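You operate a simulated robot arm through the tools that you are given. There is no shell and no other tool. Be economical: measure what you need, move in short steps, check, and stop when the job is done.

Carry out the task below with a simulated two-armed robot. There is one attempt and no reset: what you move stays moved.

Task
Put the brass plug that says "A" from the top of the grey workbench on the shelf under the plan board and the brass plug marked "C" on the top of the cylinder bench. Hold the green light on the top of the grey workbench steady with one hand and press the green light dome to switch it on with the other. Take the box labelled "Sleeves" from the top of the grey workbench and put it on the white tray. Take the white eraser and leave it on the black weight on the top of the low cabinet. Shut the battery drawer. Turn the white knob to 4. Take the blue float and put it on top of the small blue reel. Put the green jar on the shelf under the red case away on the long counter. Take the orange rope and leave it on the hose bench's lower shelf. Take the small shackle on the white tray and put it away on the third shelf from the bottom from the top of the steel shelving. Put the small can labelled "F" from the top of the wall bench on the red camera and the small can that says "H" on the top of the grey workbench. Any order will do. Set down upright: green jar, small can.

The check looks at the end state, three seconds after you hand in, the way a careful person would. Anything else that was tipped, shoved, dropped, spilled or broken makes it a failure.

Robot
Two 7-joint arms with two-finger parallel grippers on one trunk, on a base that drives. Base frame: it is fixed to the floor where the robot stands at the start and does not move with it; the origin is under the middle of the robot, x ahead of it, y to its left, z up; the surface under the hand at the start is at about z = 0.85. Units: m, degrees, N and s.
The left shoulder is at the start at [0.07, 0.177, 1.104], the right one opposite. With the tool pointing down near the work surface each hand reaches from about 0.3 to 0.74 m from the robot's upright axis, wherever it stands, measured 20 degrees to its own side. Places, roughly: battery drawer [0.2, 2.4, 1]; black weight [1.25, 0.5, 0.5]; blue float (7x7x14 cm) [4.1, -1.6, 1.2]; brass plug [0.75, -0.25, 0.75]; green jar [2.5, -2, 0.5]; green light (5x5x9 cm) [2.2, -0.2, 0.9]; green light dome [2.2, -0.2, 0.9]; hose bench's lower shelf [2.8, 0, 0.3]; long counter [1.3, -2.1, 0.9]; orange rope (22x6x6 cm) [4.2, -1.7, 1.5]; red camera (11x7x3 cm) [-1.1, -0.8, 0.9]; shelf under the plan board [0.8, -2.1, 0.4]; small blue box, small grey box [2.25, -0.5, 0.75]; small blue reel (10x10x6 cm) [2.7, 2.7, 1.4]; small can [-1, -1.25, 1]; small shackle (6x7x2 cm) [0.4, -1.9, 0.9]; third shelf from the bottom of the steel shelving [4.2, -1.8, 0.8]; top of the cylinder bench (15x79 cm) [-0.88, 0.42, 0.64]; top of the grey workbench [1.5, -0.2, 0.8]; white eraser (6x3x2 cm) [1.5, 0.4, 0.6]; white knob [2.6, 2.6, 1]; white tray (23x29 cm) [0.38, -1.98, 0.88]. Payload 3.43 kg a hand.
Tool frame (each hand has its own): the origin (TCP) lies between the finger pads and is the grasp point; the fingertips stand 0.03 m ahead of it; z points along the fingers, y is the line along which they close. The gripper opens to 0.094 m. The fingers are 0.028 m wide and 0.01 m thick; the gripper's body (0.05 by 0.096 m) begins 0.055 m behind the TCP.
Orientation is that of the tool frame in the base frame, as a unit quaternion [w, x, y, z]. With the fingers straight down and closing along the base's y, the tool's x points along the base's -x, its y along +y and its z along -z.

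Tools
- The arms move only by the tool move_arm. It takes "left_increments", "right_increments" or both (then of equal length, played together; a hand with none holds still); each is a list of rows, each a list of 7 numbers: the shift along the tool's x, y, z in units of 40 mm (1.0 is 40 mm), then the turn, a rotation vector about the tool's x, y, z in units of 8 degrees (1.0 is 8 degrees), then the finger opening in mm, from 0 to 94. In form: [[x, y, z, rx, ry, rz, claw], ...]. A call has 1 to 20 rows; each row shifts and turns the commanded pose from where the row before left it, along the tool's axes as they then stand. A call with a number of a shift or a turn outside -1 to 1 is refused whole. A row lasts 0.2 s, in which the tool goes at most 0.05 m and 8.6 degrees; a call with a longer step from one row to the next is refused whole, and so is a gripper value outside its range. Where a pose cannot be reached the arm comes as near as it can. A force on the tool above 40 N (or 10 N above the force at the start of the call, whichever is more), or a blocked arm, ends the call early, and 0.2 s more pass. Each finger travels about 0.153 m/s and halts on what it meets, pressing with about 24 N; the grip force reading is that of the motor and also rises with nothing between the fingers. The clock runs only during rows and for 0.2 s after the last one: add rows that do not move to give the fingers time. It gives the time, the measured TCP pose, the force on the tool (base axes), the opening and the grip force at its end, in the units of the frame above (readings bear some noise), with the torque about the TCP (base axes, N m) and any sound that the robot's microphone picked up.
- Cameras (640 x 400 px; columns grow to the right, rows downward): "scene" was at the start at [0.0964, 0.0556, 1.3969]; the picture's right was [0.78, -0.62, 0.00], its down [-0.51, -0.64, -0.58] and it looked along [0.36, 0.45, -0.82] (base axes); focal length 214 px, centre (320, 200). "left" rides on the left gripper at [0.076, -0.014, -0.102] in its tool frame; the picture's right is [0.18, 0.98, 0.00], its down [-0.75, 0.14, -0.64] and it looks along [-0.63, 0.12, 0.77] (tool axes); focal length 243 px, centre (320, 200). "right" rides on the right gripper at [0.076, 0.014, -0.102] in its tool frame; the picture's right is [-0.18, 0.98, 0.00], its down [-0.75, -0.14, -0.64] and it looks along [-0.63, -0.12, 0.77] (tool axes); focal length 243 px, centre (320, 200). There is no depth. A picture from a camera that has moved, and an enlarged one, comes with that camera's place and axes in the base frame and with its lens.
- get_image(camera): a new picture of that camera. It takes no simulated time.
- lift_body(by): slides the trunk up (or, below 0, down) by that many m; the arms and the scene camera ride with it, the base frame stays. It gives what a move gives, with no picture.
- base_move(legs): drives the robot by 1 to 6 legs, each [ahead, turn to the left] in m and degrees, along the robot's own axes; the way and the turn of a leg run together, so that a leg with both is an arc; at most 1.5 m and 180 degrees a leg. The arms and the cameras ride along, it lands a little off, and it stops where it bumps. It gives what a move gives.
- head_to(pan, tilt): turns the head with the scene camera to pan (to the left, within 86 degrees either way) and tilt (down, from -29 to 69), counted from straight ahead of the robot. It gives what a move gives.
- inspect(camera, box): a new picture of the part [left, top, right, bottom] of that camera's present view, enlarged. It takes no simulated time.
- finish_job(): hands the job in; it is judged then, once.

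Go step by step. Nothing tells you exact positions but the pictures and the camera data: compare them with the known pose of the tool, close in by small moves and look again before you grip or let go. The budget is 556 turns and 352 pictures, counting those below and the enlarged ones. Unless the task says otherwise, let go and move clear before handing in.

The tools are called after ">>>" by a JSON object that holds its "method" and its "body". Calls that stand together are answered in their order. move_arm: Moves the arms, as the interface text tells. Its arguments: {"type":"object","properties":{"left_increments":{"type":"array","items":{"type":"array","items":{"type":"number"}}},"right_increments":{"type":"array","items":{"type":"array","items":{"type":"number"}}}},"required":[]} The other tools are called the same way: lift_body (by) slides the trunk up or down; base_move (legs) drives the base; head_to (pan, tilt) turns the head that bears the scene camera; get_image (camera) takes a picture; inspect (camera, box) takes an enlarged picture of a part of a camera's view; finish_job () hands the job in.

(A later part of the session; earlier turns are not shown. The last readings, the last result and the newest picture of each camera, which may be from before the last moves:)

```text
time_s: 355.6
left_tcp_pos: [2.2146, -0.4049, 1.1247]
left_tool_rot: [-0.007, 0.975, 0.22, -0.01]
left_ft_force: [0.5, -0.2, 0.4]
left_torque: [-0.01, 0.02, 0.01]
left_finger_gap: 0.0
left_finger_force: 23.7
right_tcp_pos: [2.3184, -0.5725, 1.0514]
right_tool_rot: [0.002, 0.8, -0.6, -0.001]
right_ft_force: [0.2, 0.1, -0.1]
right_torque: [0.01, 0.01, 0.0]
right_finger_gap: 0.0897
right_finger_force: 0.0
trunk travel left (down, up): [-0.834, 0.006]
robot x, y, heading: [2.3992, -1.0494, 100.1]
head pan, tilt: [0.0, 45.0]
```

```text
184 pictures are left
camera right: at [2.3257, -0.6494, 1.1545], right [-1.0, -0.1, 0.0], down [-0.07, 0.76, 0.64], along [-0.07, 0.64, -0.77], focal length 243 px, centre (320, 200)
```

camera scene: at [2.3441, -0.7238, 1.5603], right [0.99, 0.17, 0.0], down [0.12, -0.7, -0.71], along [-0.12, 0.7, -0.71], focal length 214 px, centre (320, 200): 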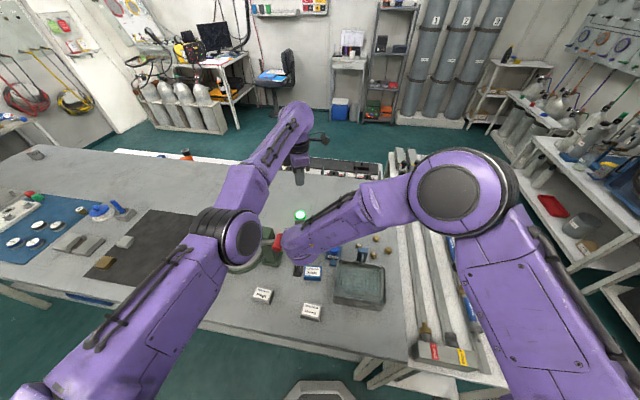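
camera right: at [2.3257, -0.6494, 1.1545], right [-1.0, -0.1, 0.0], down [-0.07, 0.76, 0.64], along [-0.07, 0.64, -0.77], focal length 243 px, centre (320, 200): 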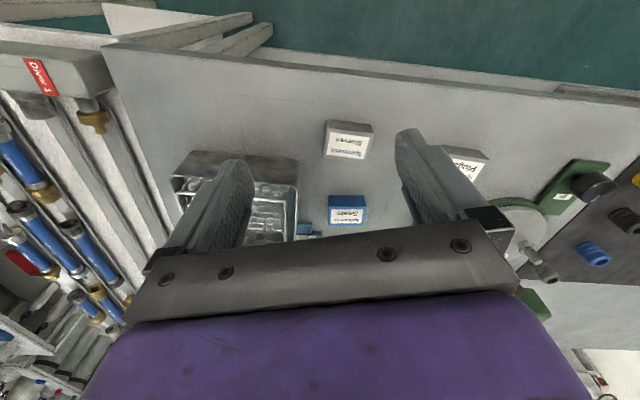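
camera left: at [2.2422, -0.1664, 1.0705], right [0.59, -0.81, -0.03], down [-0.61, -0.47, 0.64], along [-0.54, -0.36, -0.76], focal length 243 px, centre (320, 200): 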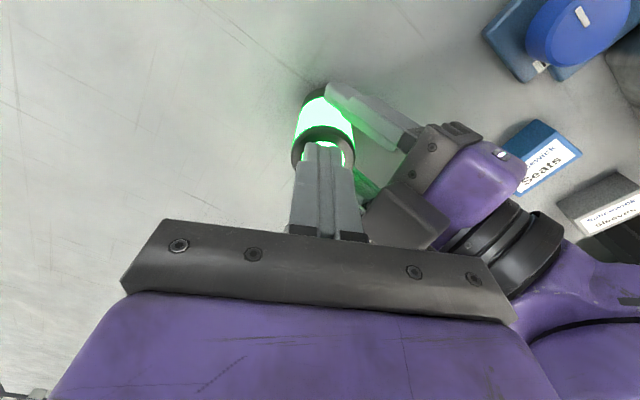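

>>> {"method": "move_arm", "body": {"right_increments": [[-0.56, 0.2, 0.5, 0, 0, 0, 90], [-0.56, 0.2, 0.5, 0, 0, 0, 90], [-0.55, 0.18, 0.5, 0, 0, 0, 90], [0, 0, 0.3, 0, 0, 0.85, 90], [0, 0, 0.3, 0, 0, 0.85, 90], [0, 0, 0.2, 0, 0, 0.8, 90], [0, 0, 0, 0, 0, 0, 90]]}}

>>> {"method": "get_image", "body": {"camera": "right"}}

```text
time_s: 357.2
left_tcp_pos: [2.214, -0.4044, 1.1242]
left_tool_rot: [-0.007, 0.975, 0.22, -0.008]
left_ft_force: [-0.6, 0.6, 0.6]
left_torque: [-0.03, -0.01, -0.03]
left_finger_gap: 0.0
left_finger_force: 23.9
right_tcp_pos: [2.2771, -0.5149, 0.9597]
right_tool_rot: [-0.002, -0.683, 0.73, 0.001]
right_ft_force: [0.2, -0.4, 0.2]
right_torque: [0.01, -0.01, 0.0]
right_finger_gap: 0.0899
right_finger_force: 0.0
trunk travel left (down, up): [-0.834, 0.006]
robot x, y, heading: [2.3947, -1.0519, 99.9]
head pan, tilt: [0.0, 45.0]
```

```text
183 pictures are left
camera right: at [2.2575, -0.5898, 1.0621], right [-0.97, 0.25, 0.0], down [0.19, 0.74, 0.64], along [0.16, 0.62, -0.77], focal length 243 px, centre (320, 200)
```

right: 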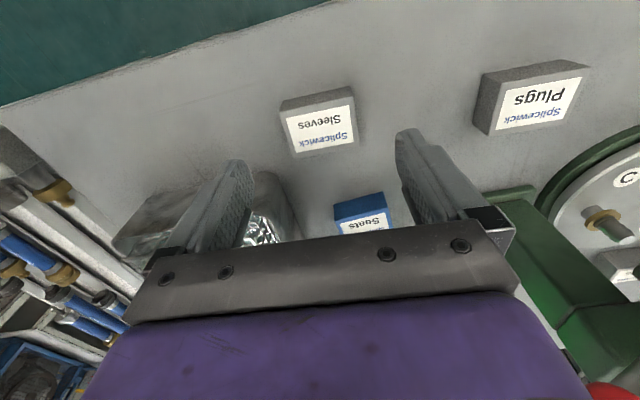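

>>> {"method": "move_arm", "body": {"right_increments": [[0, -0.02, 0.7, 0, 0, -0.35, 90], [0, 0, 0.7, 0, 0, -0.35, 90], [0, 0, 0.55, 0, 0, 0, 90], [0, 0, 0, 0, 0, 0, 60], [0, 0, 0, 0, 0, 0, 40], [0, 0, 0, 0, 0, 0, 40], [0, 0, 0, 0, 0, 0, 40]]}}

>>> {"method": "get_image", "body": {"camera": "right"}}

```text
time_s: 358.8
left_tcp_pos: [2.2147, -0.4052, 1.1269]
left_tool_rot: [-0.008, 0.976, 0.219, -0.01]
left_ft_force: [-0.2, -0.2, 0.7]
left_torque: [0.04, -0.02, 0.02]
left_finger_gap: 0.0
left_finger_force: 23.9
right_tcp_pos: [2.2775, -0.5148, 0.8828]
right_tool_rot: [0.0, 0.719, -0.695, -0.002]
right_ft_force: [-2.3, 5.9, 18.9]
right_torque: [0.19, 0.09, -0.03]
right_finger_gap: 0.0575
right_finger_force: 24.1
trunk travel left (down, up): [-0.834, 0.006]
robot x, y, heading: [2.3949, -1.05, 99.9]
head pan, tilt: [0.0, 45.0]
```

```text
182 pictures are left
camera right: at [2.2657, -0.5912, 0.9856], right [-0.99, 0.15, 0.0], down [0.12, 0.76, 0.64], along [0.09, 0.64, -0.77], focal length 243 px, centre (320, 200)
```

right: 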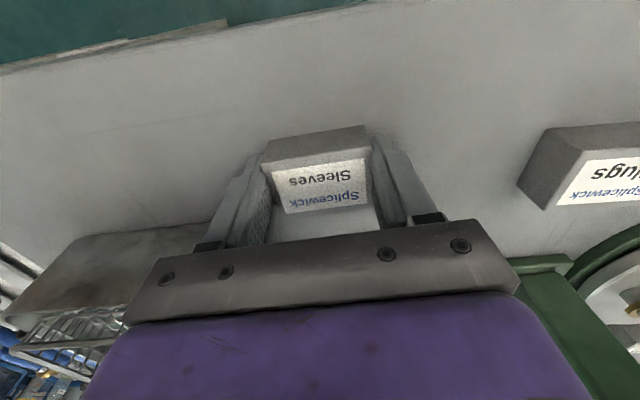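

Gripped. Lift it, back up, and drive west to plug A.

>>> {"method": "move_arm", "body": {"right_increments": [[0, 0, -0.5, 0, 0, 0, 40], [0, 0, -0.9, 0, 0, 0, 40], [0, 0, -1, 0, 0, 0, 40], [0, 0, -1, 0, 0, 0, 40], [0, 0, -1, 0, 0, 0, 40], [0, 0, -0.6, 0, 0, 0, 40]]}}

>>> {"method": "base_move", "body": {"legs": [[-0.15, 0], [0, 80], [1.02, 0], [0, -90]]}}

>>> {"method": "get_image", "body": {"camera": "scene"}}

```text
time_s: 360.2
left_tcp_pos: [2.2153, -0.4051, 1.126]
left_tool_rot: [-0.006, 0.975, 0.22, -0.009]
left_ft_force: [0.1, 1.0, -0.4]
left_torque: [-0.03, 0.0, 0.01]
left_finger_gap: 0.0001
left_finger_force: 23.7
right_tcp_pos: [2.2778, -0.5158, 1.081]
right_tool_rot: [0.001, 0.719, -0.695, -0.001]
right_ft_force: [-0.1, -0.2, -1.4]
right_torque: [0.02, 0.0, 0.01]
right_finger_gap: 0.0572
right_finger_force: 23.6
trunk travel left (down, up): [-0.834, 0.006]
robot x, y, heading: [2.3962, -1.0505, 99.9]
head pan, tilt: [0.0, 45.0]
```

```text
time_s: 373.7
left_tcp_pos: [1.3379, -0.5351, 1.1248]
left_tool_rot: [-0.008, 0.991, 0.132, -0.008]
left_ft_force: [-1.2, -0.3, 0.2]
left_torque: [-0.01, 0.0, -0.04]
left_finger_gap: 0.0
left_finger_force: 24.0
right_tcp_pos: [1.3784, -0.6555, 1.0803]
right_tool_rot: [-0.001, -0.655, 0.756, 0.001]
right_ft_force: [0.0, 0.7, -1.0]
right_torque: [0.01, -0.02, -0.04]
right_finger_gap: 0.057
right_finger_force: 24.2
trunk travel left (down, up): [-0.834, 0.006]
robot x, y, heading: [1.4031, -1.2058, 90.0]
head pan, tilt: [0.0, 45.0]
```

```text
181 pictures are left
camera scene: at [1.402, -1.0713, 1.5601], right [1.0, 0.0, 0.0], down [0.0, -0.71, -0.71], along [0.0, 0.71, -0.71], focal length 214 px, centre (320, 200)
```

scene: 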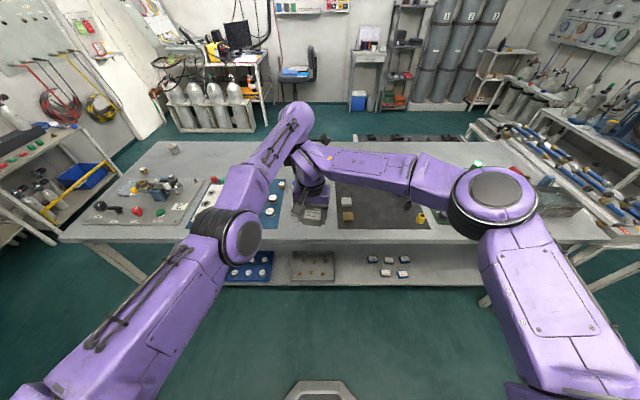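

>>> {"method": "move_arm", "body": {"right_increments": [[-0.14, -0.99, 0, 0, 0, 0, 40], [-0.14, -0.99, 0, 0, 0, 0, 40], [-0.14, -0.99, 0, 0, 0, 0, 40], [-0.14, -0.99, 0, 0, 0, 0, 40], [-0.14, -0.99, 0, 0, 0, 0, 40]]}}

>>> {"method": "inspect", "body": {"camera": "scene", "box": [200, 150, 440, 300]}}

>>> {"method": "get_image", "body": {"camera": "left"}}

```text
time_s: 374.9
left_tcp_pos: [1.3396, -0.5348, 1.1265]
left_tool_rot: [-0.008, 0.991, 0.133, -0.009]
left_ft_force: [0.4, -0.2, 1.1]
left_torque: [0.0, 0.01, 0.0]
left_finger_gap: 0.0
left_finger_force: 23.8
right_tcp_pos: [1.5815, -0.6558, 1.0799]
right_tool_rot: [-0.002, -0.655, 0.756, 0.002]
right_ft_force: [0.2, -0.4, -1.4]
right_torque: [0.0, 0.01, -0.04]
right_finger_gap: 0.0571
right_finger_force: 24.2
trunk travel left (down, up): [-0.834, 0.006]
robot x, y, heading: [1.3994, -1.2024, 89.9]
head pan, tilt: [0.0, 45.0]
```

```text
2.67 times, centred on (320, 225) of scene
camera zoom: at [1.405, -1.0719, 1.5602], right [1.0, 0.0, 0.0], down [0.0, -0.71, -0.71], along [0.0, 0.71, -0.71], focal length 572 px, centre (320, 133)
```

zoom: 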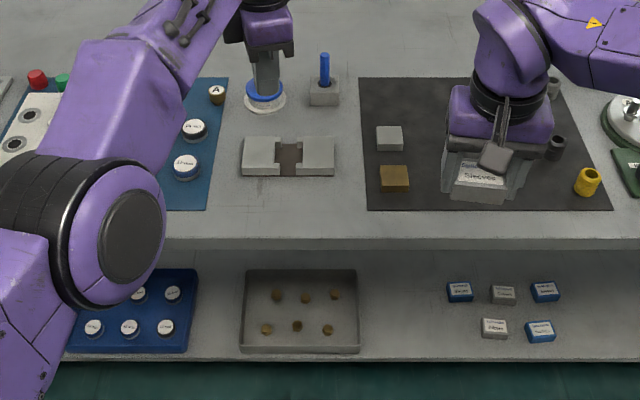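

```text
179 pictures are left
camera left: at [1.411, -0.5023, 1.2264], right [0.44, -0.9, -0.02], down [-0.68, -0.34, 0.65], along [-0.59, -0.27, -0.76], focal length 243 px, centre (320, 200)
```

left: 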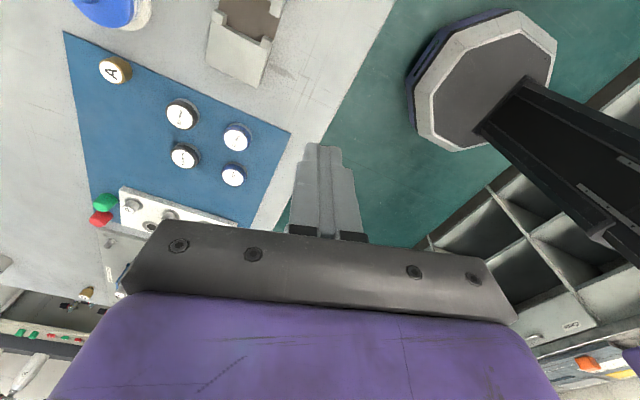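

Plug A is at about (1.2215,-0.2935). Drive forward 0.25 and bring the left hand over it.

>>> {"method": "base_move", "body": {"legs": [[0.25, 0]]}}

>>> {"method": "move_arm", "body": {"left_increments": [[-0.9, 0.2, 0.3, 0, 0, 0, 70], [-0.9, 0.2, 0.6, 0, 0, 0, 70], [-0.9, 0.2, 0.6, 0, 0, 0, 70], [0, 0, 0.6, 0, 0, 0, 70], [0, 0, 0, 0, 0, 0, 70]]}}

>>> {"method": "get_image", "body": {"camera": "left"}}

```text
time_s: 376.8
left_tcp_pos: [1.3362, -0.2858, 1.1255]
left_tool_rot: [-0.008, 0.991, 0.133, -0.009]
left_ft_force: [0.4, -0.6, -0.6]
left_torque: [0.0, 0.03, 0.01]
left_finger_gap: 0.0
left_finger_force: 24.2
right_tcp_pos: [1.5788, -0.4054, 1.0812]
right_tool_rot: [-0.001, -0.655, 0.756, 0.001]
right_ft_force: [0.2, -0.4, -1.5]
right_torque: [0.0, 0.03, -0.04]
right_finger_gap: 0.057
right_finger_force: 23.5
trunk travel left (down, up): [-0.834, 0.006]
robot x, y, heading: [1.4049, -0.9508, 90.0]
head pan, tilt: [0.0, 45.0]
```

```text
time_s: 378.0
left_tcp_pos: [1.2615, -0.2636, 1.0496]
left_tool_rot: [-0.008, 0.991, 0.132, -0.008]
left_ft_force: [0.1, 0.9, 1.4]
left_torque: [-0.01, 0.02, 0.01]
left_finger_gap: 0.0698
left_finger_force: 0.1
left hand out of reach, approached as far as the arm can: row 1, 2, 3
right_tcp_pos: [1.5797, -0.4044, 1.0802]
right_tool_rot: [-0.001, -0.655, 0.755, 0.002]
right_ft_force: [0.3, 0.7, -0.7]
right_torque: [0.01, 0.0, 0.0]
right_finger_gap: 0.0572
right_finger_force: 24.6
trunk travel left (down, up): [-0.834, 0.006]
robot x, y, heading: [1.4004, -0.9479, 90.0]
head pan, tilt: [0.0, 45.0]
```

```text
178 pictures are left
camera left: at [1.3314, -0.2301, 1.1488], right [0.44, -0.9, -0.02], down [-0.68, -0.34, 0.65], along [-0.59, -0.27, -0.76], focal length 243 px, centre (320, 200)
```

left: 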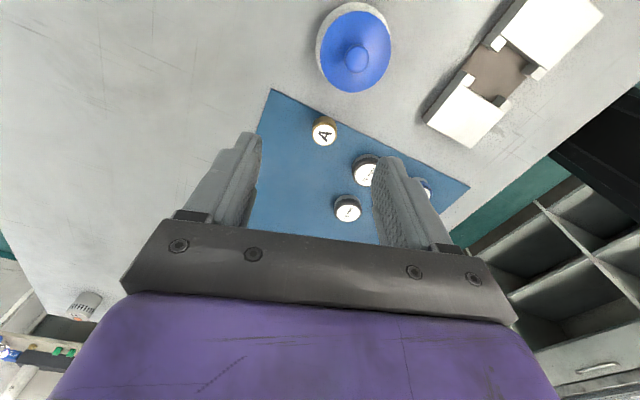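

>>> {"method": "move_arm", "body": {"left_increments": [[-0.55, 0.12, 0.6, 0, 0, 0, 64], [-0.56, 0.11, 0.6, 0, 0, 0, 64], [0, 0, 0.7, 0, 0, 0, 64], [0, 0, 0.7, 0, 0, 0, 64], [0, 0, 0.5, 0, 0, 0, 64], [0, 0, 0, 0, 0, 0, 64]]}}

>>> {"method": "get_image", "body": {"camera": "left"}}

```text
time_s: 379.4
left_tcp_pos: [1.2139, -0.2687, 0.9346]
left_tool_rot: [-0.009, 0.991, 0.133, -0.009]
left_ft_force: [0.1, -0.3, -0.8]
left_torque: [0.0, 0.04, 0.02]
left_finger_gap: 0.0639
left_finger_force: 0.2
left hand out of reach, approached as far as the arm can: row 1, 2, 4, 5
right_tcp_pos: [1.5792, -0.4047, 1.0792]
right_tool_rot: [-0.001, -0.655, 0.756, 0.001]
right_ft_force: [0.2, -0.5, -0.4]
right_torque: [0.01, 0.0, -0.02]
right_finger_gap: 0.057
right_finger_force: 24.2
trunk travel left (down, up): [-0.834, 0.006]
robot x, y, heading: [1.402, -0.9492, 90.3]
head pan, tilt: [0.0, 45.0]
```

```text
177 pictures are left
camera left: at [1.2855, -0.2355, 1.0351], right [0.44, -0.9, -0.02], down [-0.68, -0.34, 0.65], along [-0.59, -0.27, -0.76], focal length 243 px, centre (320, 200)
```

left: 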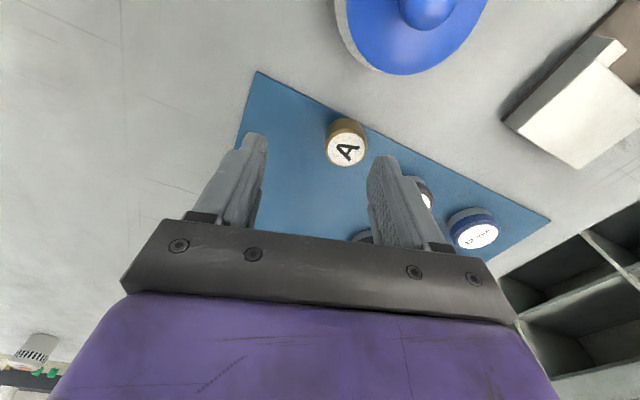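

>>> {"method": "move_arm", "body": {"left_increments": [[0, 0.46, 0, 0, 0, 0, 64], [0, 0, 0.6, 0, 0, 0, 64], [0, 0, 0, 0, 0, 0, 64]]}}

>>> {"method": "get_image", "body": {"camera": "left"}}

```text
time_s: 380.2
left_tcp_pos: [1.2188, -0.2861, 0.909]
left_tool_rot: [-0.007, 0.991, 0.133, -0.008]
left_ft_force: [0.4, -0.3, -0.8]
left_torque: [-0.01, 0.0, -0.03]
left_finger_gap: 0.064
left_finger_force: 0.2
right_tcp_pos: [1.5795, -0.4038, 1.081]
right_tool_rot: [-0.002, -0.656, 0.755, 0.0]
right_ft_force: [0.4, 0.3, -0.9]
right_torque: [0.02, 0.01, 0.01]
right_finger_gap: 0.0572
right_finger_force: 24.1
trunk travel left (down, up): [-0.834, 0.006]
robot x, y, heading: [1.3985, -0.9477, 90.0]
head pan, tilt: [0.0, 45.0]
```

```text
176 pictures are left
camera left: at [1.2895, -0.2525, 1.0104], right [0.44, -0.9, -0.02], down [-0.68, -0.34, 0.65], along [-0.59, -0.27, -0.76], focal length 243 px, centre (320, 200)
```

left: 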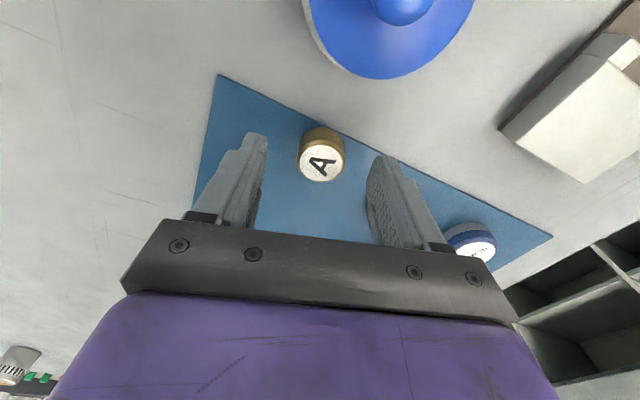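

>>> {"method": "move_arm", "body": {"left_increments": [[0, 0, 0.35, 0, 0, 0, 64], [0, 0, 0.27, 0, 0, 0, 64], [0, 0, 0, 0, 0, 0, 40], [0, 0, 0, 0, 0, 0, 20], [0, 0, 0, 0, 0, 0, 20], [0, 0, -0.3, 0, 0, 0, 20], [0, 0, -0.4, 0, 0, 0, 20]]}}

>>> {"method": "get_image", "body": {"camera": "left"}}

```text
time_s: 381.8
left_tcp_pos: [1.2182, -0.2859, 0.9128]
left_tool_rot: [-0.008, 0.991, 0.133, -0.008]
left_ft_force: [-0.7, 0.0, -0.9]
left_torque: [0.01, 0.0, 0.02]
left_finger_gap: 0.0288
left_finger_force: 23.7
right_tcp_pos: [1.5784, -0.4061, 1.0811]
right_tool_rot: [-0.002, -0.656, 0.755, 0.001]
right_ft_force: [-0.3, -0.4, -0.5]
right_torque: [0.0, 0.0, -0.03]
right_finger_gap: 0.0572
right_finger_force: 24.7
trunk travel left (down, up): [-0.834, 0.006]
robot x, y, heading: [1.4025, -0.9497, 90.3]
head pan, tilt: [0.0, 45.0]
```

```text
175 pictures are left
camera left: at [1.2897, -0.2527, 1.0139], right [0.44, -0.9, -0.02], down [-0.68, -0.34, 0.65], along [-0.59, -0.27, -0.76], focal length 243 px, centre (320, 200)
```

left: 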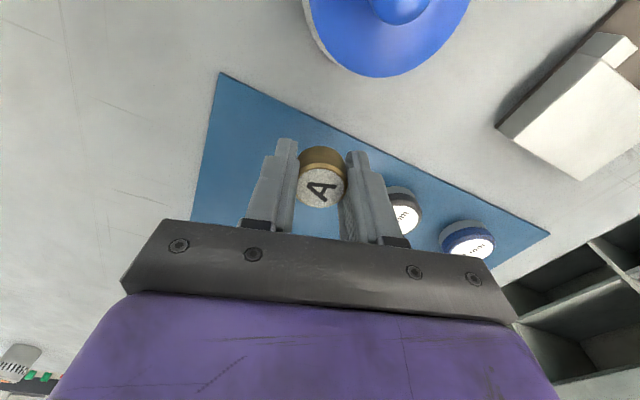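

Plug A is held. Lift, back off, and drive toward the long counter facing it near x≈0.65.

>>> {"method": "move_arm", "body": {"left_increments": [[0, 0, -0.6, 0, 0, 0, 20], [0, 0, -0.7, 0, 0, 0, 20], [0, 0, -0.7, 0, 0, 0, 20], [0, 0, -0.7, 0, 0, 0, 20], [0, 0, -0.7, 0, 0, 0, 20]]}}

>>> {"method": "base_move", "body": {"legs": [[-0.2, 0], [0, 90], [0.75, 0]]}}

>>> {"method": "head_to", "body": {"pan": 75, "tilt": 35}}

>>> {"method": "get_image", "body": {"camera": "scene"}}

```text
time_s: 383.0
left_tcp_pos: [1.2214, -0.2879, 1.0489]
left_tool_rot: [-0.008, 0.991, 0.134, -0.008]
left_ft_force: [-0.7, -0.2, 0.2]
left_torque: [0.03, 0.01, 0.0]
left_finger_gap: 0.0287
left_finger_force: 23.7
right_tcp_pos: [1.5779, -0.4053, 1.0807]
right_tool_rot: [0.0, -0.656, 0.755, 0.001]
right_ft_force: [0.0, 0.3, -1.2]
right_torque: [0.0, 0.02, 0.01]
right_finger_gap: 0.0571
right_finger_force: 23.7
trunk travel left (down, up): [-0.834, 0.006]
robot x, y, heading: [1.403, -0.9509, 90.0]
head pan, tilt: [0.0, 45.0]
```

```text
time_s: 392.0
left_tcp_pos: [-0.0089, -1.343, 1.0491]
left_tool_rot: [0.0, 0.602, 0.799, -0.012]
left_ft_force: [-0.9, 0.7, 0.0]
left_torque: [-0.03, -0.03, -0.03]
left_finger_gap: 0.0289
left_finger_force: 24.2
right_tcp_pos: [0.1038, -0.9836, 1.0815]
right_tool_rot: [0.003, 0.998, -0.065, 0.0]
right_ft_force: [-0.2, 0.1, -1.3]
right_torque: [-0.01, 0.0, -0.02]
right_finger_gap: 0.057
right_finger_force: 23.6
trunk travel left (down, up): [-0.834, 0.006]
robot x, y, heading: [0.6541, -1.1541, -179.3]
head pan, tilt: [0.0, 45.0]
```

```text
time_s: 393.5
left_tcp_pos: [-0.0104, -1.3409, 1.0472]
left_tool_rot: [0.0, 0.602, 0.799, -0.012]
left_ft_force: [0.2, 0.3, -1.3]
left_torque: [0.02, -0.01, 0.0]
left_finger_gap: 0.0291
left_finger_force: 23.8
right_tcp_pos: [0.1027, -0.9824, 1.0795]
right_tool_rot: [0.002, 0.998, -0.065, 0.0]
right_ft_force: [-0.1, 0.2, -1.1]
right_torque: [-0.01, 0.01, -0.02]
right_finger_gap: 0.0571
right_finger_force: 24.4
trunk travel left (down, up): [-0.834, 0.006]
robot x, y, heading: [0.6531, -1.1535, -179.3]
head pan, tilt: [75.0, 35.0]
```

```text
174 pictures are left
camera scene: at [0.5814, -1.2417, 1.5749], right [-0.97, 0.25, 0.0], down [0.14, 0.56, -0.82], along [-0.2, -0.79, -0.57], focal length 214 px, centre (320, 200)
```

scene: 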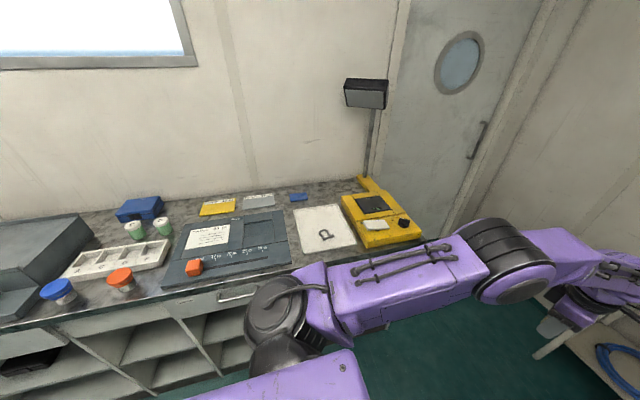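

I see the white tray with the shackle at (0.38,-1.97) and the plan board at (0.82,-1.95). I turn to face the counter.

>>> {"method": "base_move", "body": {"legs": [[0.1, 0], [0, 89.3], [0.12, 0]]}}

>>> {"method": "head_to", "body": {"pan": 0, "tilt": 45}}

>>> {"method": "get_image", "body": {"camera": "scene"}}

>>> {"method": "get_image", "body": {"camera": "right"}}

```text
time_s: 399.3
left_tcp_pos: [0.7348, -1.9344, 1.0541]
left_tool_rot: [0.007, -0.135, 0.991, -0.012]
left_ft_force: [0.3, -0.6, -0.1]
left_torque: [-0.01, 0.04, -0.02]
left_finger_gap: 0.0289
left_finger_force: 24.1
right_tcp_pos: [0.3763, -1.816, 1.0851]
right_tool_rot: [0.003, 0.754, 0.656, 0.0]
right_ft_force: [0.1, 0.9, -0.1]
right_torque: [-0.05, 0.01, -0.02]
right_finger_gap: 0.057
right_finger_force: 24.0
trunk travel left (down, up): [-0.834, 0.006]
robot x, y, heading: [0.5526, -1.2779, -90.0]
head pan, tilt: [75.0, 35.0]
```

```text
time_s: 400.8
left_tcp_pos: [0.7347, -1.9417, 1.0477]
left_tool_rot: [0.008, -0.135, 0.991, -0.008]
left_ft_force: [0.5, 0.7, -1.1]
left_torque: [0.0, 0.02, 0.04]
left_finger_gap: 0.0288
left_finger_force: 24.4
right_tcp_pos: [0.3758, -1.8247, 1.0803]
right_tool_rot: [0.001, 0.754, 0.657, 0.001]
right_ft_force: [-0.9, -0.1, -0.2]
right_torque: [0.03, 0.03, -0.03]
right_finger_gap: 0.0569
right_finger_force: 23.9
trunk travel left (down, up): [-0.834, 0.006]
robot x, y, heading: [0.5521, -1.2768, -90.1]
head pan, tilt: [0.0, 45.0]
```

```text
173 pictures are left
camera scene: at [0.5538, -1.4093, 1.56], right [-1.0, 0.0, 0.0], down [0.0, 0.71, -0.71], along [0.0, -0.71, -0.71], focal length 214 px, centre (320, 200)
```

scene: 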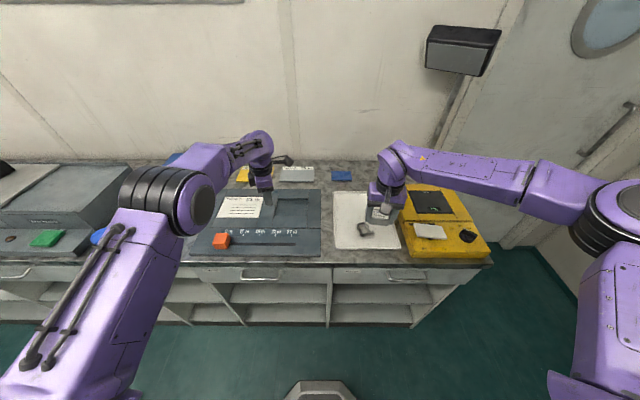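

```text
172 pictures are left
camera right: at [0.4003, -1.7499, 1.1836], right [0.95, -0.32, 0.0], down [-0.25, -0.73, 0.64], along [-0.2, -0.61, -0.77], focal length 243 px, centre (320, 200)
```

right: 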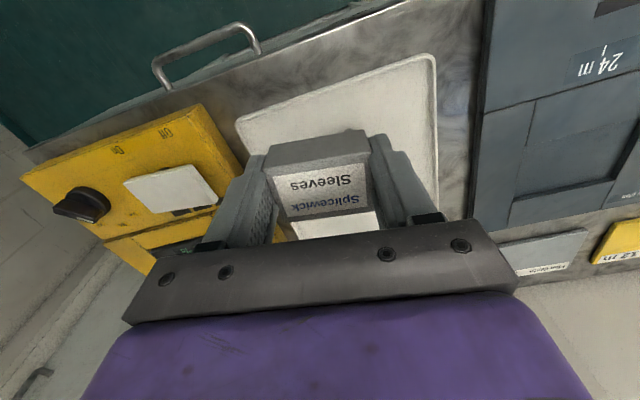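

I drive forward a bit to place the box at the back of the tray, clear of the shackle.

>>> {"method": "base_move", "body": {"legs": [[0.08, 0]]}}

>>> {"method": "move_arm", "body": {"right_increments": [[-0.9, 0, 0.2, 0, 0, 0, 40], [-0.9, 0, 0.4, 0, 0, 0, 40], [-0.9, 0, 0.6, 0, 0, 0, 40], [-0.9, 0, 0.6, 0, 0, 0, 40], [0, 0, 0, 0, 0, 0, 40]]}}

>>> {"method": "get_image", "body": {"camera": "right"}}

>>> {"method": "get_image", "body": {"camera": "scene"}}

```text
time_s: 401.8
left_tcp_pos: [0.7328, -2.0097, 1.0575]
left_tool_rot: [0.008, -0.135, 0.991, -0.014]
left_ft_force: [-0.2, -0.2, 0.0]
left_torque: [0.02, -0.05, 0.0]
left_finger_gap: 0.0292
left_finger_force: 24.1
right_tcp_pos: [0.3746, -1.8908, 1.0879]
right_tool_rot: [0.007, 0.755, 0.656, -0.002]
right_ft_force: [0.7, -0.8, 0.2]
right_torque: [0.06, -0.05, 0.01]
right_finger_gap: 0.0571
right_finger_force: 23.9
trunk travel left (down, up): [-0.834, 0.006]
robot x, y, heading: [0.5523, -1.3573, -90.2]
head pan, tilt: [0.0, 45.0]
```

```text
time_s: 403.0
left_tcp_pos: [0.7337, -2.0126, 1.0552]
left_tool_rot: [0.009, -0.135, 0.991, -0.012]
left_ft_force: [-0.2, 0.5, -0.2]
left_torque: [0.0, -0.01, -0.04]
left_finger_gap: 0.029
left_finger_force: 23.8
right_tcp_pos: [0.3596, -2.0115, 1.0319]
right_tool_rot: [0.006, 0.754, 0.657, -0.002]
right_ft_force: [-0.2, 0.1, 0.1]
right_torque: [0.01, -0.01, 0.01]
right_finger_gap: 0.0569
right_finger_force: 23.6
right hand out of reach, approached as far as the arm can: row 4
trunk travel left (down, up): [-0.834, 0.006]
robot x, y, heading: [0.5534, -1.3526, -90.0]
head pan, tilt: [0.0, 45.0]
```

```text
171 pictures are left
camera right: at [0.3834, -1.936, 1.1345], right [0.95, -0.32, 0.01], down [-0.25, -0.72, 0.65], along [-0.2, -0.62, -0.76], focal length 243 px, centre (320, 200)
```

right: 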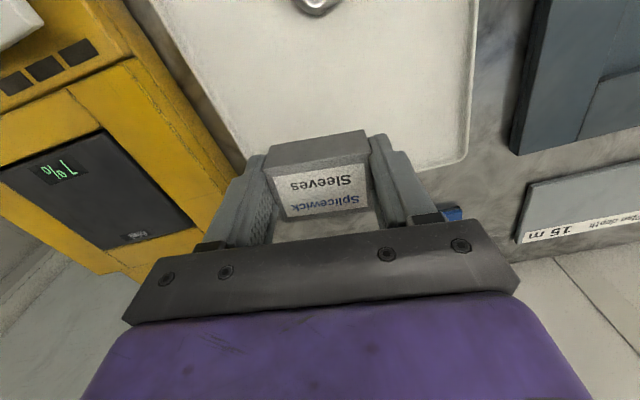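

```text
170 pictures are left
camera scene: at [0.5534, -1.4874, 1.5602], right [-1.0, 0.0, 0.0], down [0.0, 0.71, -0.71], along [0.0, -0.71, -0.71], focal length 214 px, centre (320, 200)
```

scene: 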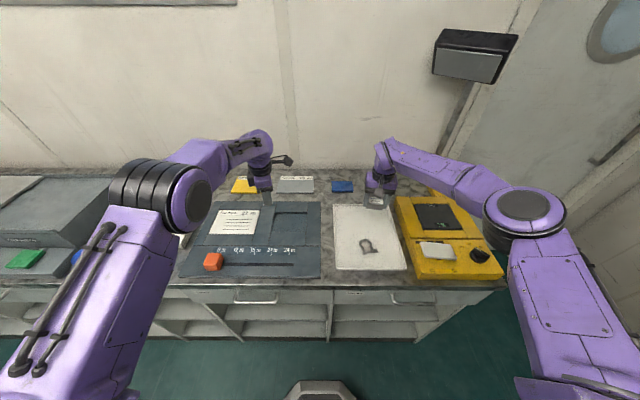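

>>> {"method": "move_arm", "body": {"right_increments": [[0, 0.17, 0.6, 0, 0, 0, 40], [-0.28, 0.16, 0.6, 0, 0, 0, 40], [-0.27, 0, 0.6, 0, 0, 0, 40], [0, 0, 0.5, 0, 0, 0, 40], [0, 0, 0, 0, 0, 0, 40]]}}

>>> {"method": "get_image", "body": {"camera": "right"}}

```text
time_s: 404.2
left_tcp_pos: [0.7324, -2.0132, 1.0547]
left_tool_rot: [0.007, -0.135, 0.991, -0.013]
left_ft_force: [-0.7, -0.4, -0.7]
left_torque: [0.02, 0.02, -0.02]
left_finger_gap: 0.0289
left_finger_force: 24.2
right_tcp_pos: [0.3705, -2.0204, 0.9729]
right_tool_rot: [0.004, 0.754, 0.657, -0.001]
right_ft_force: [0.2, 0.1, 0.3]
right_torque: [-0.02, -0.03, 0.01]
right_finger_gap: 0.057
right_finger_force: 24.5
right hand out of reach, approached as far as the arm can: row 2, 3
trunk travel left (down, up): [-0.834, 0.006]
robot x, y, heading: [0.5544, -1.3543, -89.9]
head pan, tilt: [0.0, 45.0]
```

```text
169 pictures are left
camera right: at [0.3943, -1.9454, 1.0747], right [0.95, -0.32, 0.01], down [-0.25, -0.72, 0.65], along [-0.2, -0.61, -0.76], focal length 243 px, centre (320, 200)
```

right: 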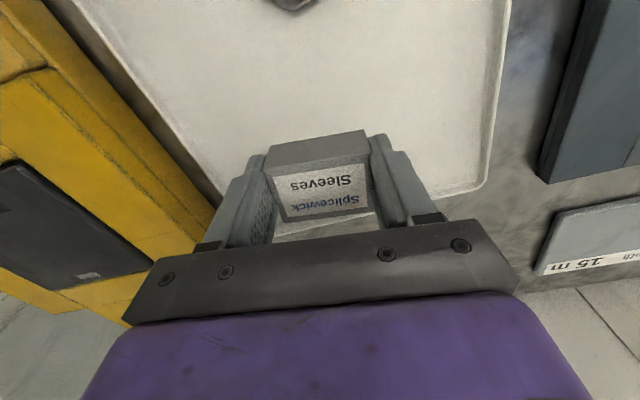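

>>> {"method": "move_arm", "body": {"right_increments": [[0, 0, 0.5, 0, 0, 0, 40], [0, 0, 0.4, 0, 0, 0, 40], [0, 0, 0.15, 0, 0, 0, 40], [0, 0, 0.1, 0, 0, 0, 40], [0, 0, 0, 0, 0, 0, 40]]}}

>>> {"method": "get_image", "body": {"camera": "right"}}

```text
time_s: 405.4
left_tcp_pos: [0.7342, -2.015, 1.0542]
left_tool_rot: [0.008, -0.135, 0.991, -0.013]
left_ft_force: [0.1, 0.4, -0.7]
left_torque: [0.03, 0.02, -0.02]
left_finger_gap: 0.029
left_finger_force: 24.3
right_tcp_pos: [0.3705, -2.0196, 0.9322]
right_tool_rot: [0.005, 0.755, 0.656, -0.002]
right_ft_force: [0.1, 0.8, -0.2]
right_torque: [0.02, 0.02, 0.0]
right_finger_gap: 0.0571
right_finger_force: 24.3
right hand out of reach, approached as far as the arm can: row 3
trunk travel left (down, up): [-0.834, 0.006]
robot x, y, heading: [0.5537, -1.3553, -89.7]
head pan, tilt: [0.0, 45.0]
```

```text
168 pictures are left
camera right: at [0.3943, -1.9443, 1.0352], right [0.95, -0.32, 0.01], down [-0.25, -0.72, 0.65], along [-0.2, -0.62, -0.76], focal length 243 px, centre (320, 200)
```

right: 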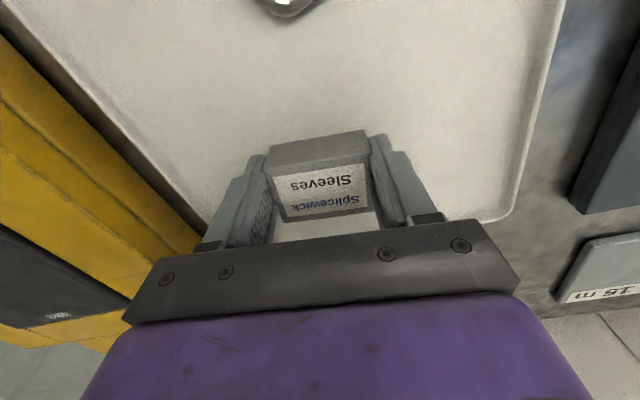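

>>> {"method": "move_arm", "body": {"right_increments": [[0, 0, 0.12, 0, 0, 0, 40], [0, 0, 0.1, 0, 0, 0, 40], [0, 0, 0.08, 0, 0, 0, 40], [0, 0, 0.08, 0, 0, 0, 40], [0, 0, 0, 0, 0, 0, 40]]}}

```text
time_s: 406.6
left_tcp_pos: [0.7326, -2.0141, 1.0545]
left_tool_rot: [0.007, -0.135, 0.991, -0.013]
left_ft_force: [-0.4, 0.4, -1.7]
left_torque: [-0.01, 0.01, 0.01]
left_finger_gap: 0.029
left_finger_force: 23.6
right_tcp_pos: [0.3701, -2.0176, 0.9219]
right_tool_rot: [0.006, 0.755, 0.656, -0.003]
right_ft_force: [0.2, -0.1, 0.1]
right_torque: [0.0, 0.02, 0.01]
right_finger_gap: 0.0572
right_finger_force: 24.1
right hand out of reach, approached as far as the arm can: row 1
trunk travel left (down, up): [-0.834, 0.006]
robot x, y, heading: [0.55, -1.3577, -90.2]
head pan, tilt: [0.0, 45.0]
```

>>> {"method": "move_arm", "body": {"right_increments": [[0, 0, 0.1, 0, 0, 0, 40], [0, 0, 0.1, 0, 0, 0, 40], [0, 0, 0.08, 0, 0, 0, 40], [0, 0, 0, 0, 0, 0, 40]]}}

>>> {"method": "get_image", "body": {"camera": "right"}}

```text
time_s: 407.6
left_tcp_pos: [0.7351, -2.0132, 1.0558]
left_tool_rot: [0.008, -0.134, 0.991, -0.013]
left_ft_force: [0.2, 0.0, -0.9]
left_torque: [-0.02, 0.01, 0.02]
left_finger_gap: 0.0287
left_finger_force: 23.6
right_tcp_pos: [0.3715, -2.0171, 0.919]
right_tool_rot: [0.006, 0.755, 0.656, -0.004]
right_ft_force: [-1.4, -3.5, 14.2]
right_torque: [0.14, 0.29, 0.07]
right_finger_gap: 0.057
right_finger_force: 23.8
right hand out of reach, approached as far as the arm can: row 1
trunk travel left (down, up): [-0.834, 0.006]
robot x, y, heading: [0.5519, -1.3569, -89.8]
head pan, tilt: [0.0, 45.0]
```

```text
167 pictures are left
camera right: at [0.3949, -1.9419, 1.0202], right [0.95, -0.32, 0.01], down [-0.25, -0.72, 0.65], along [-0.2, -0.62, -0.76], focal length 243 px, centre (320, 200)
```

right: 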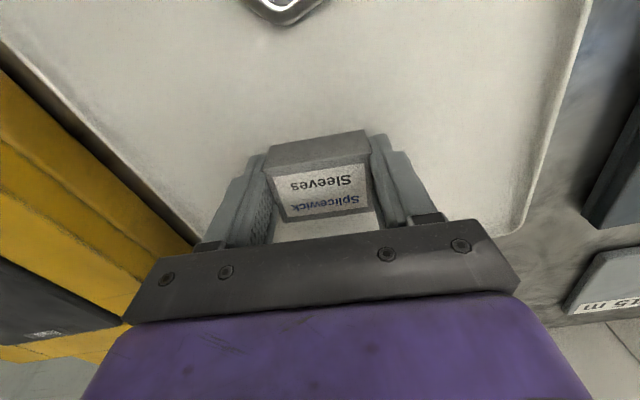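

Contact with the tray. Release and rise.

>>> {"method": "move_arm", "body": {"right_increments": [[0, 0, 0, 0, 0, 0, 66], [0, 0, 0, 0, 0, 0, 76], [0, 0, 0, 0, 0, 0, 84], [0, 0, -0.5, 0, 0, 0, 84], [0, 0, -0.9, 0, 0, 0, 84], [0.4, 0, -0.9, 0, 0, 0, 84], [0.8, 0, -0.4, 0, 0, 0, 84]]}}

>>> {"method": "get_image", "body": {"camera": "right"}}

```text
time_s: 409.2
left_tcp_pos: [0.7327, -2.0137, 1.0564]
left_tool_rot: [0.009, -0.135, 0.991, -0.014]
left_ft_force: [0.0, 0.0, -0.3]
left_torque: [0.05, 0.01, 0.04]
left_finger_gap: 0.0292
left_finger_force: 24.2
right_tcp_pos: [0.3774, -1.9674, 1.024]
right_tool_rot: [0.005, 0.754, 0.657, -0.002]
right_ft_force: [-0.6, 0.3, 1.0]
right_torque: [-0.03, -0.02, -0.03]
right_finger_gap: 0.084
right_finger_force: 0.1
trunk travel left (down, up): [-0.834, 0.006]
robot x, y, heading: [0.5503, -1.3547, -89.7]
head pan, tilt: [0.0, 45.0]
```

```text
166 pictures are left
camera right: at [0.4004, -1.8935, 1.1274], right [0.95, -0.32, 0.01], down [-0.25, -0.72, 0.65], along [-0.2, -0.62, -0.76], focal length 243 px, centre (320, 200)
```

right: 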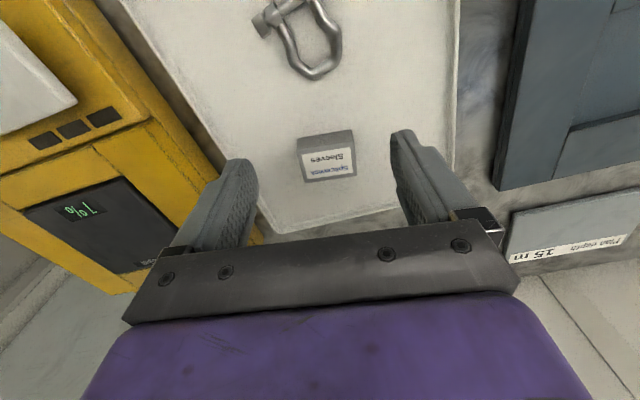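

The box is on the tray. Now grasp the shackle with the right hand.

>>> {"method": "move_arm", "body": {"right_increments": [[0.56, -0.05, 0.3, 0, 0, -0.9, 84], [0.56, -0.05, 0.3, 0, 0, -1, 84], [0, 0, 0.4, 0, 0, -1, 84], [0, 0, 0, 0, 0, 0, 84]]}}

>>> {"method": "get_image", "body": {"camera": "right"}}

```text
time_s: 410.2
left_tcp_pos: [0.734, -2.0145, 1.0551]
left_tool_rot: [0.008, -0.135, 0.991, -0.013]
left_ft_force: [-0.3, 0.0, -0.5]
left_torque: [0.0, 0.01, 0.04]
left_finger_gap: 0.0289
left_finger_force: 24.2
right_tcp_pos: [0.3777, -1.9253, 0.9826]
right_tool_rot: [0.004, 0.606, 0.795, -0.002]
right_ft_force: [-0.8, -0.2, 0.6]
right_torque: [-0.02, 0.04, 0.0]
right_finger_gap: 0.0843
right_finger_force: 0.1
trunk travel left (down, up): [-0.834, 0.006]
robot x, y, heading: [0.5536, -1.3563, -89.8]
head pan, tilt: [0.0, 45.0]
```

```text
165 pictures are left
camera right: at [0.3699, -1.8465, 1.0852], right [1.0, 0.08, 0.0], down [0.06, -0.76, 0.65], along [0.06, -0.65, -0.76], focal length 243 px, centre (320, 200)
```

right: 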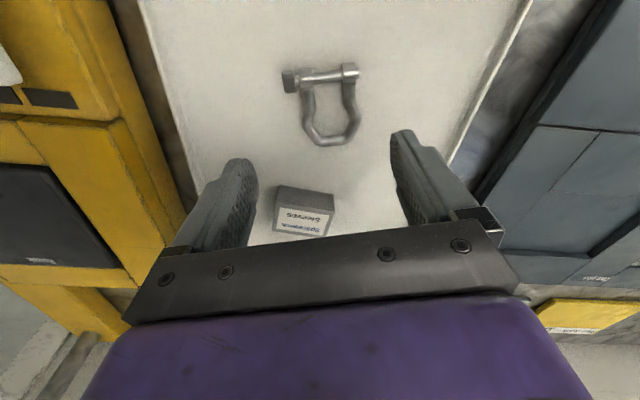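

>>> {"method": "move_arm", "body": {"right_increments": [[0, 0.19, 0.5, 0, 0, 0, 76], [0, 0, 0.5, 0, 0, 0, 76], [0, 0, 0.4, 0, 0, 0, 76], [0, 0, 0.1, 0, 0, 0, 76], [0, 0, 0, 0, 0, 0, 76]]}}

>>> {"method": "get_image", "body": {"camera": "right"}}

```text
time_s: 411.4
left_tcp_pos: [0.7336, -2.0139, 1.0563]
left_tool_rot: [0.008, -0.134, 0.991, -0.013]
left_ft_force: [-0.6, -0.8, -0.8]
left_torque: [0.02, -0.01, 0.01]
left_finger_gap: 0.0291
left_finger_force: 24.1
right_tcp_pos: [0.384, -1.9235, 0.9224]
right_tool_rot: [0.004, 0.607, 0.795, -0.001]
right_ft_force: [-0.3, -0.4, 0.4]
right_torque: [0.02, 0.01, 0.02]
right_finger_gap: 0.0762
right_finger_force: 0.1
trunk travel left (down, up): [-0.834, 0.006]
robot x, y, heading: [0.5487, -1.3556, -90.1]
head pan, tilt: [0.0, 45.0]
```

```text
164 pictures are left
camera right: at [0.3769, -1.8452, 1.025], right [1.0, 0.08, 0.0], down [0.06, -0.76, 0.65], along [0.06, -0.65, -0.76], focal length 243 px, centre (320, 200)
```

right: 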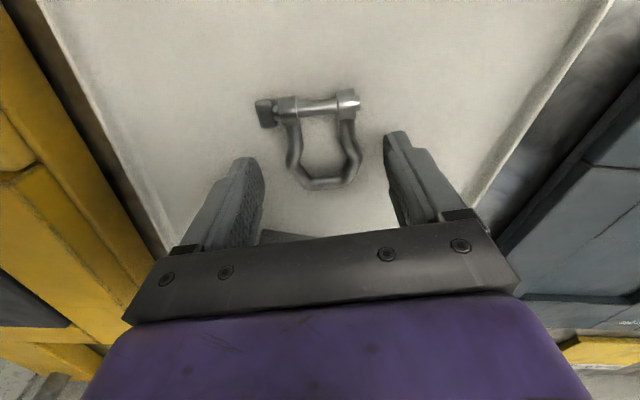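

>>> {"method": "move_arm", "body": {"right_increments": [[0, 0, 0.06, 0, 0, 0, 76], [0, 0, 0, 0, 0, 0, 50], [0, 0, 0, 0, 0, 0, 30], [0, 0, 0, 0, 0, 0, 30], [0, 0, 0, 0, 0, 0, 30], [0, 0, -0.3, 0, 0, 0, 30], [0, 0, -0.6, 0, 0, 0, 30], [0, 0, -0.9, 0, 0, 0, 30]]}}

>>> {"method": "get_image", "body": {"camera": "right"}}

```text
time_s: 413.2
left_tcp_pos: [0.7341, -2.0138, 1.0545]
left_tool_rot: [0.008, -0.134, 0.991, -0.013]
left_ft_force: [-0.2, -0.1, -1.2]
left_torque: [-0.03, -0.01, 0.01]
left_finger_gap: 0.0291
left_finger_force: 23.9
right_tcp_pos: [0.3845, -1.9208, 0.9933]
right_tool_rot: [0.004, 0.607, 0.795, -0.002]
right_ft_force: [-0.8, 0.6, 0.1]
right_torque: [-0.03, 0.0, 0.0]
right_finger_gap: 0.0441
right_finger_force: 24.0
trunk travel left (down, up): [-0.834, 0.006]
robot x, y, heading: [0.5513, -1.3551, -90.0]
head pan, tilt: [0.0, 45.0]
```

```text
163 pictures are left
camera right: at [0.3764, -1.8433, 1.0956], right [1.0, 0.08, 0.0], down [0.06, -0.76, 0.65], along [0.06, -0.65, -0.76], focal length 243 px, centre (320, 200)
```

right: 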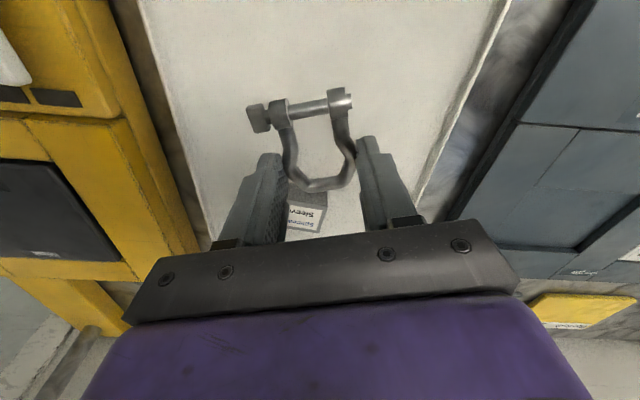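

Shackle held. I lift it, back up, and look at the shelves under the plan board.

>>> {"method": "move_arm", "body": {"right_increments": [[0, 0, -0.9, 0, 0, 0, 30], [0, 0, -0.9, 0, 0, 0, 30]]}}

>>> {"method": "base_move", "body": {"legs": [[-0.3, 0]]}}

>>> {"method": "head_to", "body": {"pan": 15, "tilt": 50}}

>>> {"method": "get_image", "body": {"camera": "scene"}}

```text
time_s: 413.8
left_tcp_pos: [0.7339, -2.0149, 1.0548]
left_tool_rot: [0.008, -0.134, 0.991, -0.013]
left_ft_force: [0.1, -0.4, -0.4]
left_torque: [-0.02, 0.02, -0.01]
left_finger_gap: 0.029
left_finger_force: 24.3
right_tcp_pos: [0.3831, -1.9227, 1.0167]
right_tool_rot: [0.004, 0.608, 0.794, -0.004]
right_ft_force: [0.2, 0.4, -1.0]
right_torque: [-0.02, 0.03, 0.0]
right_finger_gap: 0.0439
right_finger_force: 23.7
right hand out of reach, approached as far as the arm can: row 1, 2
trunk travel left (down, up): [-0.834, 0.006]
robot x, y, heading: [0.5522, -1.3545, -90.0]
head pan, tilt: [0.0, 45.0]
```

```text
time_s: 415.9
left_tcp_pos: [0.7332, -1.7168, 1.0547]
left_tool_rot: [0.009, -0.134, 0.991, -0.012]
left_ft_force: [-0.7, 0.7, 0.0]
left_torque: [0.03, 0.01, -0.01]
left_finger_gap: 0.0288
left_finger_force: 24.1
right_tcp_pos: [0.3816, -1.6256, 1.0152]
right_tool_rot: [0.003, 0.608, 0.794, -0.003]
right_ft_force: [-0.6, -0.4, -0.7]
right_torque: [-0.03, 0.02, -0.02]
right_finger_gap: 0.044
right_finger_force: 24.3
trunk travel left (down, up): [-0.834, 0.006]
robot x, y, heading: [0.5536, -1.0579, -89.9]
head pan, tilt: [0.0, 45.0]
```

```text
time_s: 416.6
left_tcp_pos: [0.7329, -1.7158, 1.0561]
left_tool_rot: [0.008, -0.135, 0.991, -0.013]
left_ft_force: [-0.3, 0.2, -0.6]
left_torque: [-0.01, -0.01, 0.0]
left_finger_gap: 0.0288
left_finger_force: 23.4
right_tcp_pos: [0.382, -1.6227, 1.0172]
right_tool_rot: [0.005, 0.608, 0.794, -0.004]
right_ft_force: [1.2, 0.4, -0.6]
right_torque: [-0.02, -0.03, 0.01]
right_finger_gap: 0.0439
right_finger_force: 24.0
trunk travel left (down, up): [-0.834, 0.006]
robot x, y, heading: [0.5559, -1.0511, -90.0]
head pan, tilt: [15.0, 50.0]
```

```text
162 pictures are left
camera scene: at [0.5732, -1.182, 1.5533], right [-0.97, -0.26, 0.0], down [-0.2, 0.74, -0.64], along [0.17, -0.62, -0.77], focal length 214 px, centre (320, 200)
```

scene: 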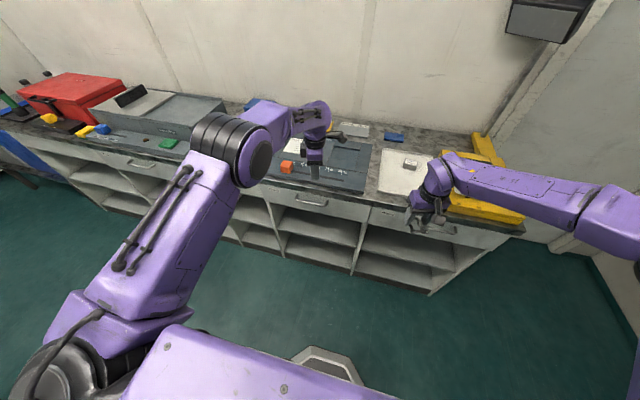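

>>> {"method": "inspect", "body": {"camera": "scene", "box": [210, 160, 460, 310]}}

```text
2.56 times, centred on (335, 235) of scene
camera zoom: at [0.5732, -1.182, 1.5533], right [-0.97, -0.26, 0.0], down [-0.2, 0.74, -0.64], along [0.17, -0.62, -0.77], focal length 549 px, centre (282, 110)
```

zoom: 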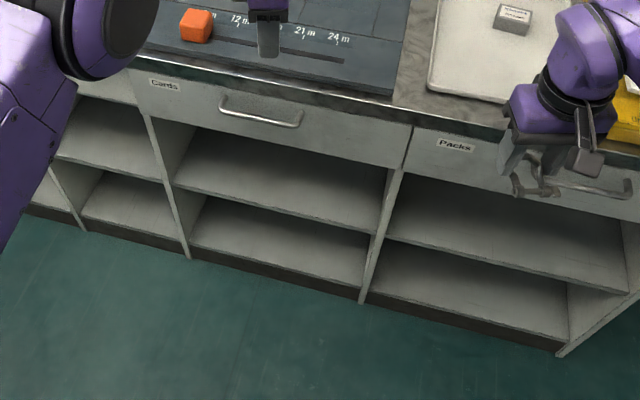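

The middle shelf (z≈0.47) under the plan board spans x 0.51–0.99, opening to z≈0.64. I back up, set the left hand's yaw, tuck the right one, and lower the trunk.

>>> {"method": "base_move", "body": {"legs": [[-0.12, 0]]}}

>>> {"method": "move_arm", "body": {"left_increments": [[0, 0, 0, 0, 0, 1, 20], [0, 0, 0, 0, 0, 1, 20], [0, 0, 0, 0, 0, 1, 20], [0, 0, 0, 0, 0, 1, 20], [0, 0, 0, 0, 0, 1, 20], [0, 0, 0, 0, 0, 1, 20], [0, 0, 0, 0, 0, 1, 20], [0, 0, 0, 0, 0, 1, 20], [0, 0, 0, 0, 0, 1, 20], [0, 0, 0, 0, 0, 1, 20], [0, 0, 0, 0, 0, 1, 20], [0, 0, 0, 0, 0, 1, 20], [0, 0, 0, 0, 0, 1, 20]]}}

>>> {"method": "lift_body", "body": {"by": -0.55}}

```text
time_s: 417.9
left_tcp_pos: [0.7336, -1.5981, 1.0542]
left_tool_rot: [0.009, -0.134, 0.991, -0.012]
left_ft_force: [-0.2, 0.5, -0.2]
left_torque: [-0.04, 0.01, 0.01]
left_finger_gap: 0.029
left_finger_force: 24.1
right_tcp_pos: [0.3823, -1.5049, 1.0161]
right_tool_rot: [0.003, 0.608, 0.794, -0.004]
right_ft_force: [-0.4, 1.0, -0.8]
right_torque: [-0.03, 0.01, -0.03]
right_finger_gap: 0.044
right_finger_force: 24.2
trunk travel left (down, up): [-0.834, 0.006]
robot x, y, heading: [0.5493, -0.9382, -90.0]
head pan, tilt: [15.0, 50.0]
```

```text
time_s: 420.7
left_tcp_pos: [0.7326, -1.5972, 1.0555]
left_tool_rot: [0.015, 0.7, 0.714, -0.002]
left_ft_force: [-0.2, -0.4, -0.9]
left_torque: [0.0, -0.01, 0.03]
left_finger_gap: 0.0287
left_finger_force: 24.6
right_tcp_pos: [0.383, -1.5038, 1.0158]
right_tool_rot: [0.004, 0.608, 0.794, -0.003]
right_ft_force: [-0.1, 0.1, -1.0]
right_torque: [-0.05, -0.01, -0.01]
right_finger_gap: 0.0439
right_finger_force: 24.0
trunk travel left (down, up): [-0.834, 0.006]
robot x, y, heading: [0.551, -0.9388, -90.2]
head pan, tilt: [15.0, 50.0]
```

```text
refused: -0.55 is not a number from -0.4 to 0.4
```

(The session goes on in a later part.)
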